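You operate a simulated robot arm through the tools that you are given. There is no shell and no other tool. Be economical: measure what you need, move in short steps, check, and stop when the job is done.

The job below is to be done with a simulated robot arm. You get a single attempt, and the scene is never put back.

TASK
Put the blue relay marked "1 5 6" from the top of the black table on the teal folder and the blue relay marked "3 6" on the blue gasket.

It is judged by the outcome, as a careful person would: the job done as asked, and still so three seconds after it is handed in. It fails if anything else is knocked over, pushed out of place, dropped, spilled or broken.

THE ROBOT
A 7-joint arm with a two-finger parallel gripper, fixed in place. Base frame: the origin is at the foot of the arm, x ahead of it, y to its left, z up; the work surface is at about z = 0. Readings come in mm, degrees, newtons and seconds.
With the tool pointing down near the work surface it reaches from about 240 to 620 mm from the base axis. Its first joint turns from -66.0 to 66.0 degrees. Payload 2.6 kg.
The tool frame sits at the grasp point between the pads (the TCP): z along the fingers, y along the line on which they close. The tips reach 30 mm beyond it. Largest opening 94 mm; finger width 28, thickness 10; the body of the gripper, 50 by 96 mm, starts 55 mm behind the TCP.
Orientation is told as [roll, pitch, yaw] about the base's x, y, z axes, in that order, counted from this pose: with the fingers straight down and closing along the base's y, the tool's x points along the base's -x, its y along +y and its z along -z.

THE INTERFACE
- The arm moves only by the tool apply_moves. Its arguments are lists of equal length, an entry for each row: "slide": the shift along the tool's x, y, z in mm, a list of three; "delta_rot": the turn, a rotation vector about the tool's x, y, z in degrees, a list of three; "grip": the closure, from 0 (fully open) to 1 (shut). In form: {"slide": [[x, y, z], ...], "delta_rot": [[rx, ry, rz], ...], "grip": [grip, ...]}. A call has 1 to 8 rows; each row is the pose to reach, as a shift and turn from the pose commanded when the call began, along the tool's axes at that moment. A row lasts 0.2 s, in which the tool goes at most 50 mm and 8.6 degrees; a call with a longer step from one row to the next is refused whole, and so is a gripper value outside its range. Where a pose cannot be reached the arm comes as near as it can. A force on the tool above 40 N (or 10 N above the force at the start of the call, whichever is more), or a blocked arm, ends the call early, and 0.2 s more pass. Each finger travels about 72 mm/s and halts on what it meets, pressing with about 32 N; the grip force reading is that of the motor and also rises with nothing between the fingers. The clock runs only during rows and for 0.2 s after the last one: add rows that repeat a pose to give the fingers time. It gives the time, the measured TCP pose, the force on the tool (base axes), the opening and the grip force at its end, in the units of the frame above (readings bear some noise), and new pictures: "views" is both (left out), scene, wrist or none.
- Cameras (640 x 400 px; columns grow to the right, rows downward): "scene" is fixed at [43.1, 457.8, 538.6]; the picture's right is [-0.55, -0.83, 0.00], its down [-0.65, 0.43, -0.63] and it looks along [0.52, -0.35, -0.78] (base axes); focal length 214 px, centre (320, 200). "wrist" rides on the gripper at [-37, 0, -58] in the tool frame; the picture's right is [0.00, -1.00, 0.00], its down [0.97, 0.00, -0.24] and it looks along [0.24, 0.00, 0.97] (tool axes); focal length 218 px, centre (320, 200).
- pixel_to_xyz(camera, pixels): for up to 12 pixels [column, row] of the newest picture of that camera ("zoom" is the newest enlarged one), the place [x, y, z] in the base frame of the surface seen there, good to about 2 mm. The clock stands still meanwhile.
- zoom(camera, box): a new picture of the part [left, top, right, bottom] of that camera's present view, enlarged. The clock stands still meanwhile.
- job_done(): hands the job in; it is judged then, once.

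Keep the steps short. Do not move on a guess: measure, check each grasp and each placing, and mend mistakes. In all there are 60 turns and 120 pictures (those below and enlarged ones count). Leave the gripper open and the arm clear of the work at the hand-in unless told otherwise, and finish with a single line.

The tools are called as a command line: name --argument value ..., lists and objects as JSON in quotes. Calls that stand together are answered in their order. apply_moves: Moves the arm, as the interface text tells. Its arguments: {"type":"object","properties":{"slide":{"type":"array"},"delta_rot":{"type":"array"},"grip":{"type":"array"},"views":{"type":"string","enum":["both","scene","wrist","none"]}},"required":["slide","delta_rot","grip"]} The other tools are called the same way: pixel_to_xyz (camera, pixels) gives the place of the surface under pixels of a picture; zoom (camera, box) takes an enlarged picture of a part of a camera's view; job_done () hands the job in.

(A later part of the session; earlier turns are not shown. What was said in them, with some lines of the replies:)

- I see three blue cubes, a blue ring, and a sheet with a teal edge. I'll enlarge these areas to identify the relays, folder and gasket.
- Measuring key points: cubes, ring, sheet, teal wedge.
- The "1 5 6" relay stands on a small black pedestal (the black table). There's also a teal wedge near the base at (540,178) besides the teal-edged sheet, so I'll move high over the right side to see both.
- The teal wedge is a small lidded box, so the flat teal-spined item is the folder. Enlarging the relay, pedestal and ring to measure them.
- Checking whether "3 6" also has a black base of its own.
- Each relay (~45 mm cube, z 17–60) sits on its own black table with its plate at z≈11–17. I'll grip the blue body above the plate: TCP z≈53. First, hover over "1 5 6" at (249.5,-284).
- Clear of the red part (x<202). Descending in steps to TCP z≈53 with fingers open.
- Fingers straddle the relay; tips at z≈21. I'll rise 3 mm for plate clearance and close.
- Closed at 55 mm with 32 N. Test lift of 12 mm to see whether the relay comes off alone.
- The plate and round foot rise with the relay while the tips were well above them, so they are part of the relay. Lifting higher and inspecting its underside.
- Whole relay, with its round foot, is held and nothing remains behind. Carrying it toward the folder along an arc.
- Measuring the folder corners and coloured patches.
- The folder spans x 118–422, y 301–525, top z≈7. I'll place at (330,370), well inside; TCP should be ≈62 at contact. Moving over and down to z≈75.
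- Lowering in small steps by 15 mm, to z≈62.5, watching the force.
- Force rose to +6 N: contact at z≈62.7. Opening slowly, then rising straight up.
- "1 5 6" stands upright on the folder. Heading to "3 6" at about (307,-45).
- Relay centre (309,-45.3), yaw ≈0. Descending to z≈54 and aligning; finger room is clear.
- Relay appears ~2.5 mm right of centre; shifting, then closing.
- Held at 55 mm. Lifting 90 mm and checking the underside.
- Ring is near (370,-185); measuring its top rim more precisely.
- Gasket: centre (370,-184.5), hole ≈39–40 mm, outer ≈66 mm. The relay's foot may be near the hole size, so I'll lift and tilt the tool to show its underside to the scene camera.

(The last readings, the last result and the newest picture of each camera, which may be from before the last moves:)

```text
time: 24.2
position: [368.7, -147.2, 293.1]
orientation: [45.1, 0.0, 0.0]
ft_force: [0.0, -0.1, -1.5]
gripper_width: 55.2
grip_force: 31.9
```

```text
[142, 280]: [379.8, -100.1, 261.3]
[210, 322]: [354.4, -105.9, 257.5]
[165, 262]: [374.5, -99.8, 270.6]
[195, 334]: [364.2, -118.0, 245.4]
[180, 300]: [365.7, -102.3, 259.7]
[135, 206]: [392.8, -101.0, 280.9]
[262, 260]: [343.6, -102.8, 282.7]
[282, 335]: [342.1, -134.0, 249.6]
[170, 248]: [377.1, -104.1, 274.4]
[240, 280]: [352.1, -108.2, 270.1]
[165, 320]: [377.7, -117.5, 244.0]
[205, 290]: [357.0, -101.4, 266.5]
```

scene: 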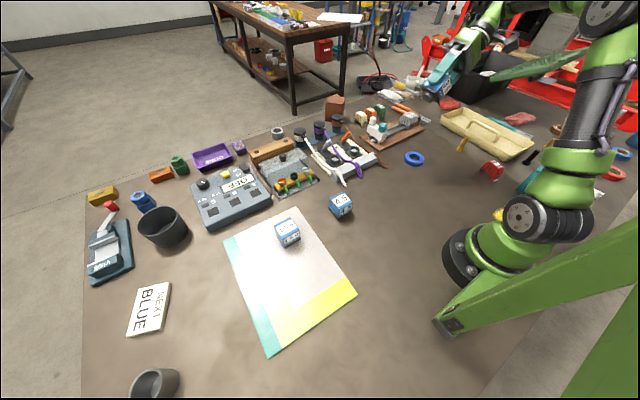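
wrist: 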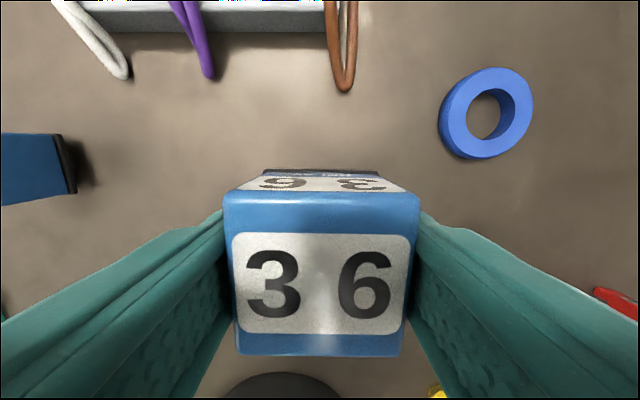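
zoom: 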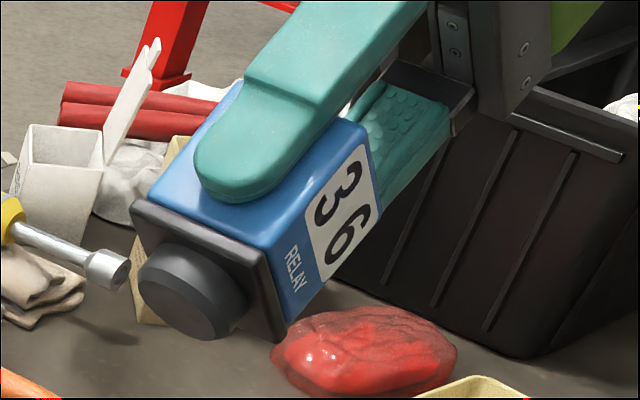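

The foot (~33–35 mm, ~11 mm tall) fits inside the gasket hole (~40), so the plate will rest on the gasket with TCP ≈59. Untilting and going above the gasket at (370,-184.5), z≈120.

apply_moves --slide '[[0, -25, 16], [0, -50, 32], [-1, -75, 48], [-1, -100, 64], [-1, -125, 80], [-1, -148.5, 96.2], [-1, -148.5, 96.2]]' --delta_rot '[[8, 0, 0], [16, 0, 0], [24, 0, 0], [32, 0, 0], [40, 0, 0], [45, 0, 0], [45, 0, 0]]' --grip '[0.6, 0.6, 0.6, 0.6, 0.6, 0.6, 0.6]' --views "both"

zoom --camera "scene" --box '[376, 110, 456, 170]'

```text
time: 25.8
position: [369.9, -186.4, 119.1]
orientation: [-0.1, 0.0, -0.1]
ft_force: [0.1, 0.2, -1.4]
gripper_width: 55.2
grip_force: 32.5
```

scene: 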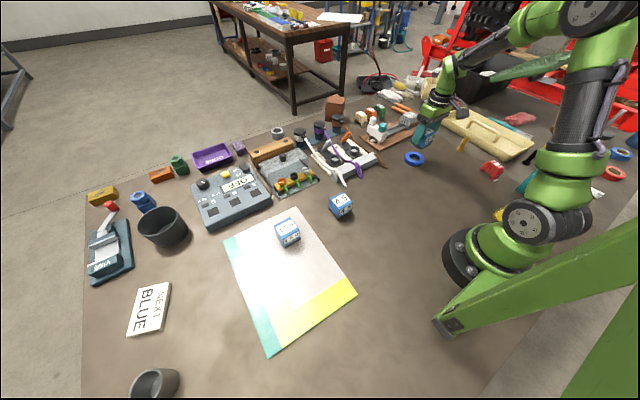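
wrist: 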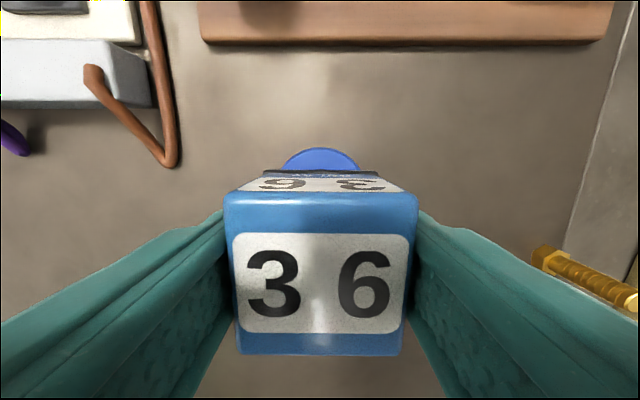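

```text
6.67 times, centred on (416, 140) of scene
```

zoom: 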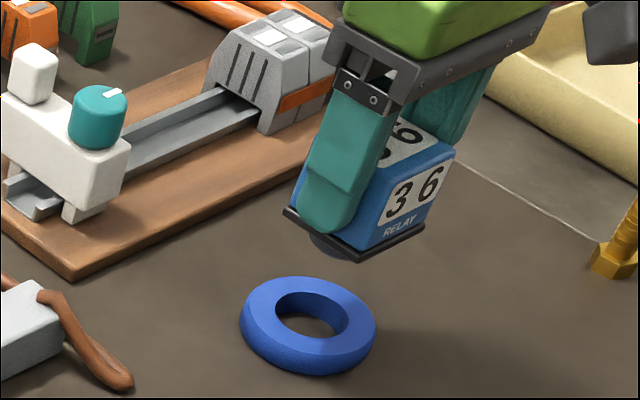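

Laterally plate and ring are aligned (cols 321.5 both). Descending to z≈75 then measuring the relay's position.

apply_moves --slide '[[0, 0, 20], [0, 0, 35], [0, 0, 44], [0, 0, 44]]' --delta_rot '[[0, 0, 0], [0, 0, 0], [0, 0, 0], [0, 0, 0]]' --grip '[0.6, 0.6, 0.6, 0.6]' --views "both"

zoom --camera "scene" --box '[380, 125, 444, 173]'

pixel_to_xyz --camera "wrist" --pixels '[[268, 172], [377, 172], [320, 347], [320, 200], [230, 200], [412, 200]]'

```text
time: 26.8
position: [369.3, -184.8, 77.9]
orientation: [0.0, -0.1, -0.2]
ft_force: [-0.3, 0.1, -0.8]
gripper_width: 55.1
grip_force: 32.1
```

scene: 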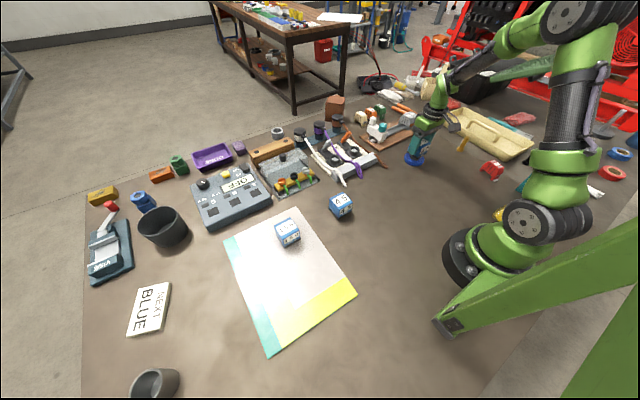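
wrist: 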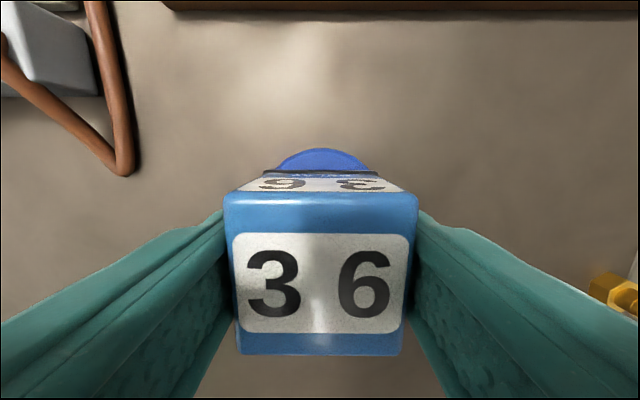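

```text
8.33 times, centred on (412, 149) of scene
```

zoom: 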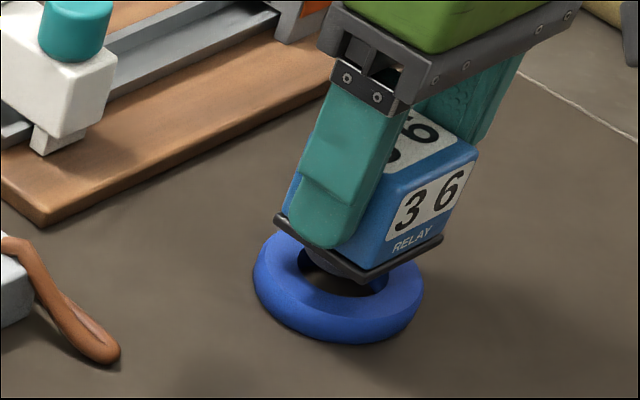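

```text
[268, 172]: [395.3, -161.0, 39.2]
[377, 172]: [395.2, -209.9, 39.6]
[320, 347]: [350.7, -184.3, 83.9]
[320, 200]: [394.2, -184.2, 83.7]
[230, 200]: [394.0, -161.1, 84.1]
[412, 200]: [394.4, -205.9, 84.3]
```

Relay centre ≈(370,-184.5), matching the gasket. Lowering in small steps toward z≈60.

apply_moves --slide '[[0, 0, 4], [0, 0, 8], [0, 0, 11], [0, 0, 13.5], [0, 0, 15.5], [0, 0, 17], [0, 0, 17]]' --delta_rot '[[0, 0, 0], [0, 0, 0], [0, 0, 0], [0, 0, 0], [0, 0, 0], [0, 0, 0], [0, 0, 0]]' --grip '[0.6, 0.6, 0.6, 0.6, 0.6, 0.6, 0.6]' --views "wrist"

zoom --camera "scene" --box '[380, 125, 444, 173]'

```text
time: 28.4
position: [371.2, -185.6, 62.8]
orientation: [-0.2, -0.3, -0.1]
ft_force: [1.2, 2.7, 35.6]
gripper_width: 54.9
grip_force: 31.9
```

wrist: 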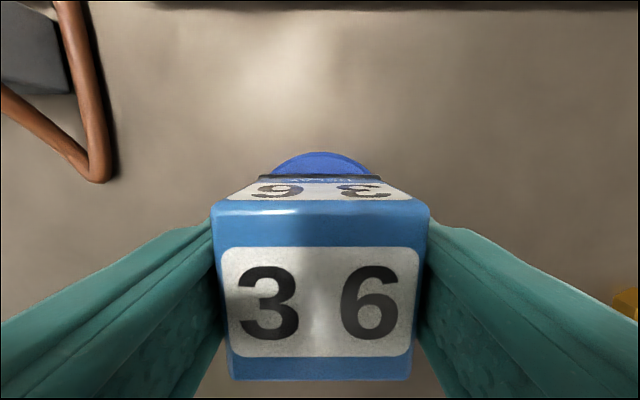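

```text
8.33 times, centred on (412, 149) of scene
```

zoom: 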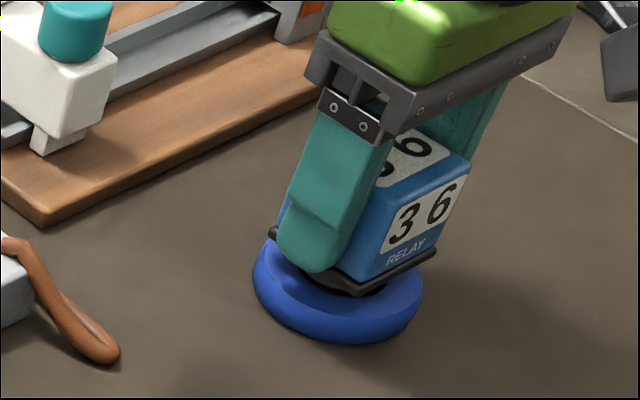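

Contact: 36 N, and the relay slid up a bit in the fingers, so it rests on the gasket's top. Relieving the pressure by 1 mm, then measuring.

apply_moves --slide '[[0, 0, -0.5], [0, 0, -1], [0, 0, -1]]' --delta_rot '[[0, 0, 0], [0, 0, 0], [0, 0, 0]]' --grip '[0.6, 0.6, 0.6]' --views "wrist"

pixel_to_xyz --camera "wrist" --pixels '[[320, 370], [320, 215], [225, 230], [415, 230], [240, 365], [400, 365], [320, 160], [330, 177]]'

pixel_to_xyz --camera "scene" --pixels '[[423, 159], [423, 156.5], [427, 151], [429, 147], [416, 158.5], [414, 163], [408, 160]]'

```text
time: 29.2
position: [370.9, -184.1, 63.2]
orientation: [-0.1, -0.3, 0.0]
ft_force: [5.0, -0.1, 27.3]
gripper_width: 55.1
grip_force: 32.0
```

wrist: 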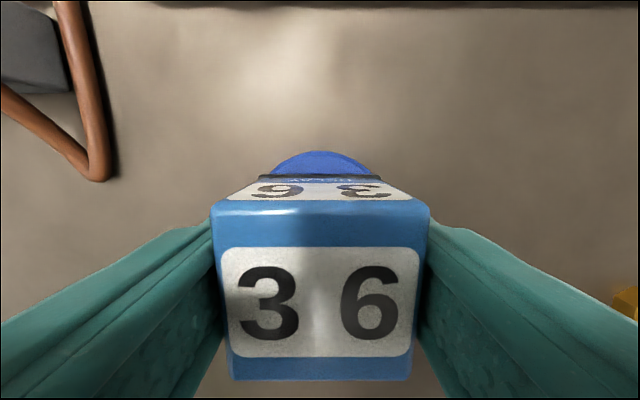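

```text
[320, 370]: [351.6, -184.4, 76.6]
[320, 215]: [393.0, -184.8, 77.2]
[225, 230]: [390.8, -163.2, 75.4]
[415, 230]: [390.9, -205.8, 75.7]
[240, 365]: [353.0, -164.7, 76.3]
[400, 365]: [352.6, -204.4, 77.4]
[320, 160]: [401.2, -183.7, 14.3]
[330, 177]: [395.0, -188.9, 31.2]
```

```text
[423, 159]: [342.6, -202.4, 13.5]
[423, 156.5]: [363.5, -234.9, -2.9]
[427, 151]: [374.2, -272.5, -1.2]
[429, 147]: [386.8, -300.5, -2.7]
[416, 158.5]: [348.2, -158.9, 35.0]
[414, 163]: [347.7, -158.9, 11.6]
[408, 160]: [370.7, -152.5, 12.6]
```

Relay top is level at z≈76: its foot rests on the gasket top, centred. Relieving the remaining force by 3 mm.

apply_moves --slide '[[0, 0, -1], [0, 0, -2], [0, 0, -3], [0, 0, -3]]' --delta_rot '[[0, 0, 0], [0, 0, 0], [0, 0, 0], [0, 0, 0]]' --grip '[0.6, 0.6, 0.6, 0.6]' --views "none"

zoom --camera "scene" --box '[380, 125, 444, 173]'

```text
time: 30.2
position: [367.5, -184.0, 63.5]
orientation: [0.2, 0.4, -0.3]
ft_force: [1.3, -1.6, 0.9]
gripper_width: 55.2
grip_force: 32.3
```

```text
8.33 times, centred on (412, 149) of scene
```

zoom: 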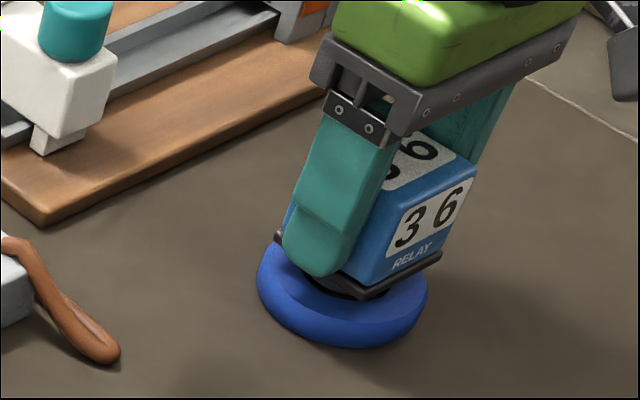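

Force is near zero; the gasket and relay shifted together about 2–3 mm toward the base, still aligned. Opening now with no further motion.

apply_moves --slide '[[0, 0, 0], [0, 0, 0], [0, 0, 0], [0, 0, 0], [0, 0, 0]]' --delta_rot '[[0, 0, 0], [0, 0, 0], [0, 0, 0], [0, 0, 0], [0, 0, 0]]' --grip '[0.4, 0.3, 0.15, 0, 0]' --views "wrist"

zoom --camera "scene" --box '[380, 125, 444, 173]'

```text
time: 31.4
position: [369.4, -184.2, 64.7]
orientation: [-0.1, -0.1, -0.1]
ft_force: [-0.3, 0.5, 0.9]
gripper_width: 94.3
grip_force: 0.0
```

wrist: 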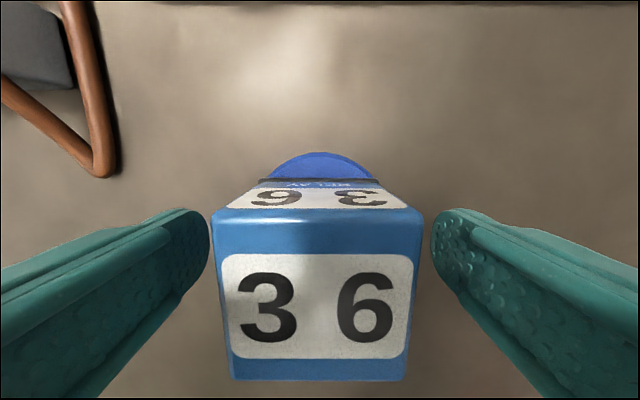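

```text
8.33 times, centred on (412, 149) of scene
```

zoom: 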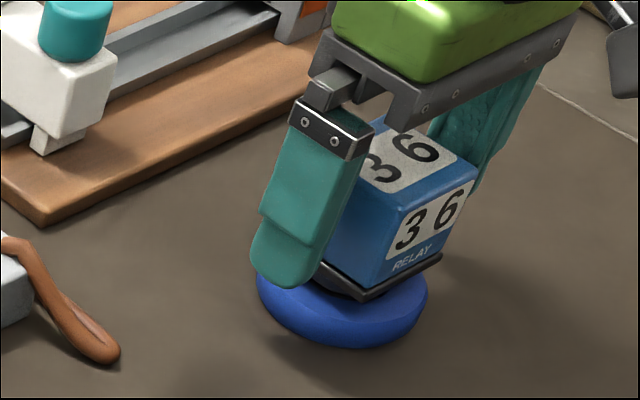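

Relay stands free on the gasket. Rising straight up and checking.

apply_moves --slide '[[0, 0, -20], [0, 0, -55], [0, 0, -95], [0, 0, -140], [0, 0, -180], [0, 0, -180]]' --delta_rot '[[0, 0, 0], [0, 0, 0], [0, 0, 0], [0, 0, 0], [0, 0, 0], [0, 0, 0]]' --grip '[0, 0, 0, 0, 0, 0]' --views "both"

zoom --camera "scene" --box '[380, 125, 444, 173]'

zoom --camera "scene" --box '[220, 190, 370, 310]'

```text
time: 32.8
position: [369.1, -185.2, 243.4]
orientation: [0.0, 0.0, -0.2]
ft_force: [0.2, -0.4, 0.0]
gripper_width: 94.2
grip_force: 0.1
```

scene: 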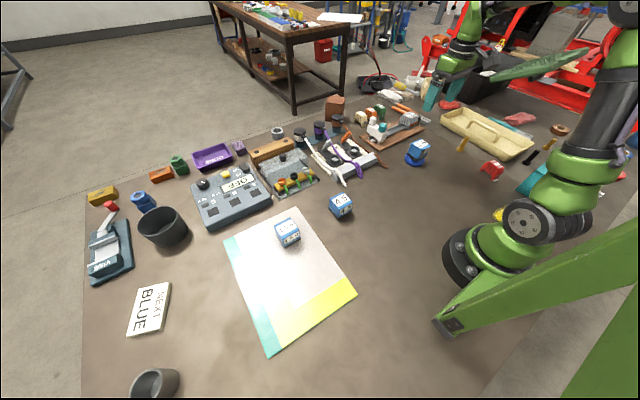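
wrist: 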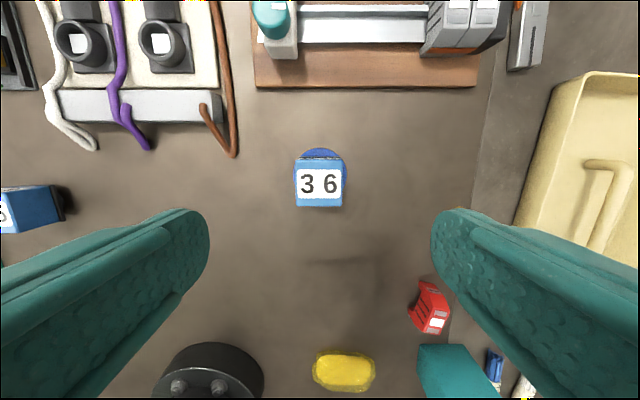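

```text
8.33 times, centred on (412, 149) of scene
```

zoom: 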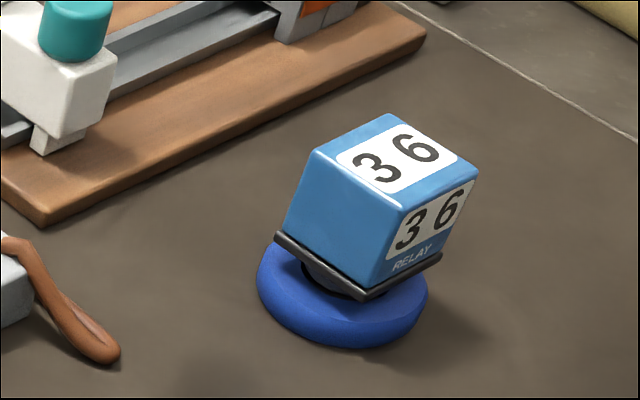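

```text
3.33 times, centred on (295, 250) of scene
```

zoom: 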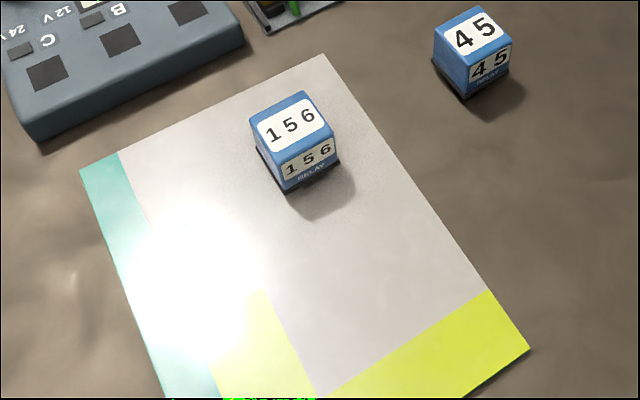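

Both relays stand upright where asked, the gripper is open and clear, and nothing else has moved. Handing in.

job_done

```text
The job is handed in.
```

Relay "1 5 6" is standing on the teal folder and relay "3 6" on the blue gasket (which slid about 2–3 mm under it during placing); the gripper is open and clear, and the job is handed in.
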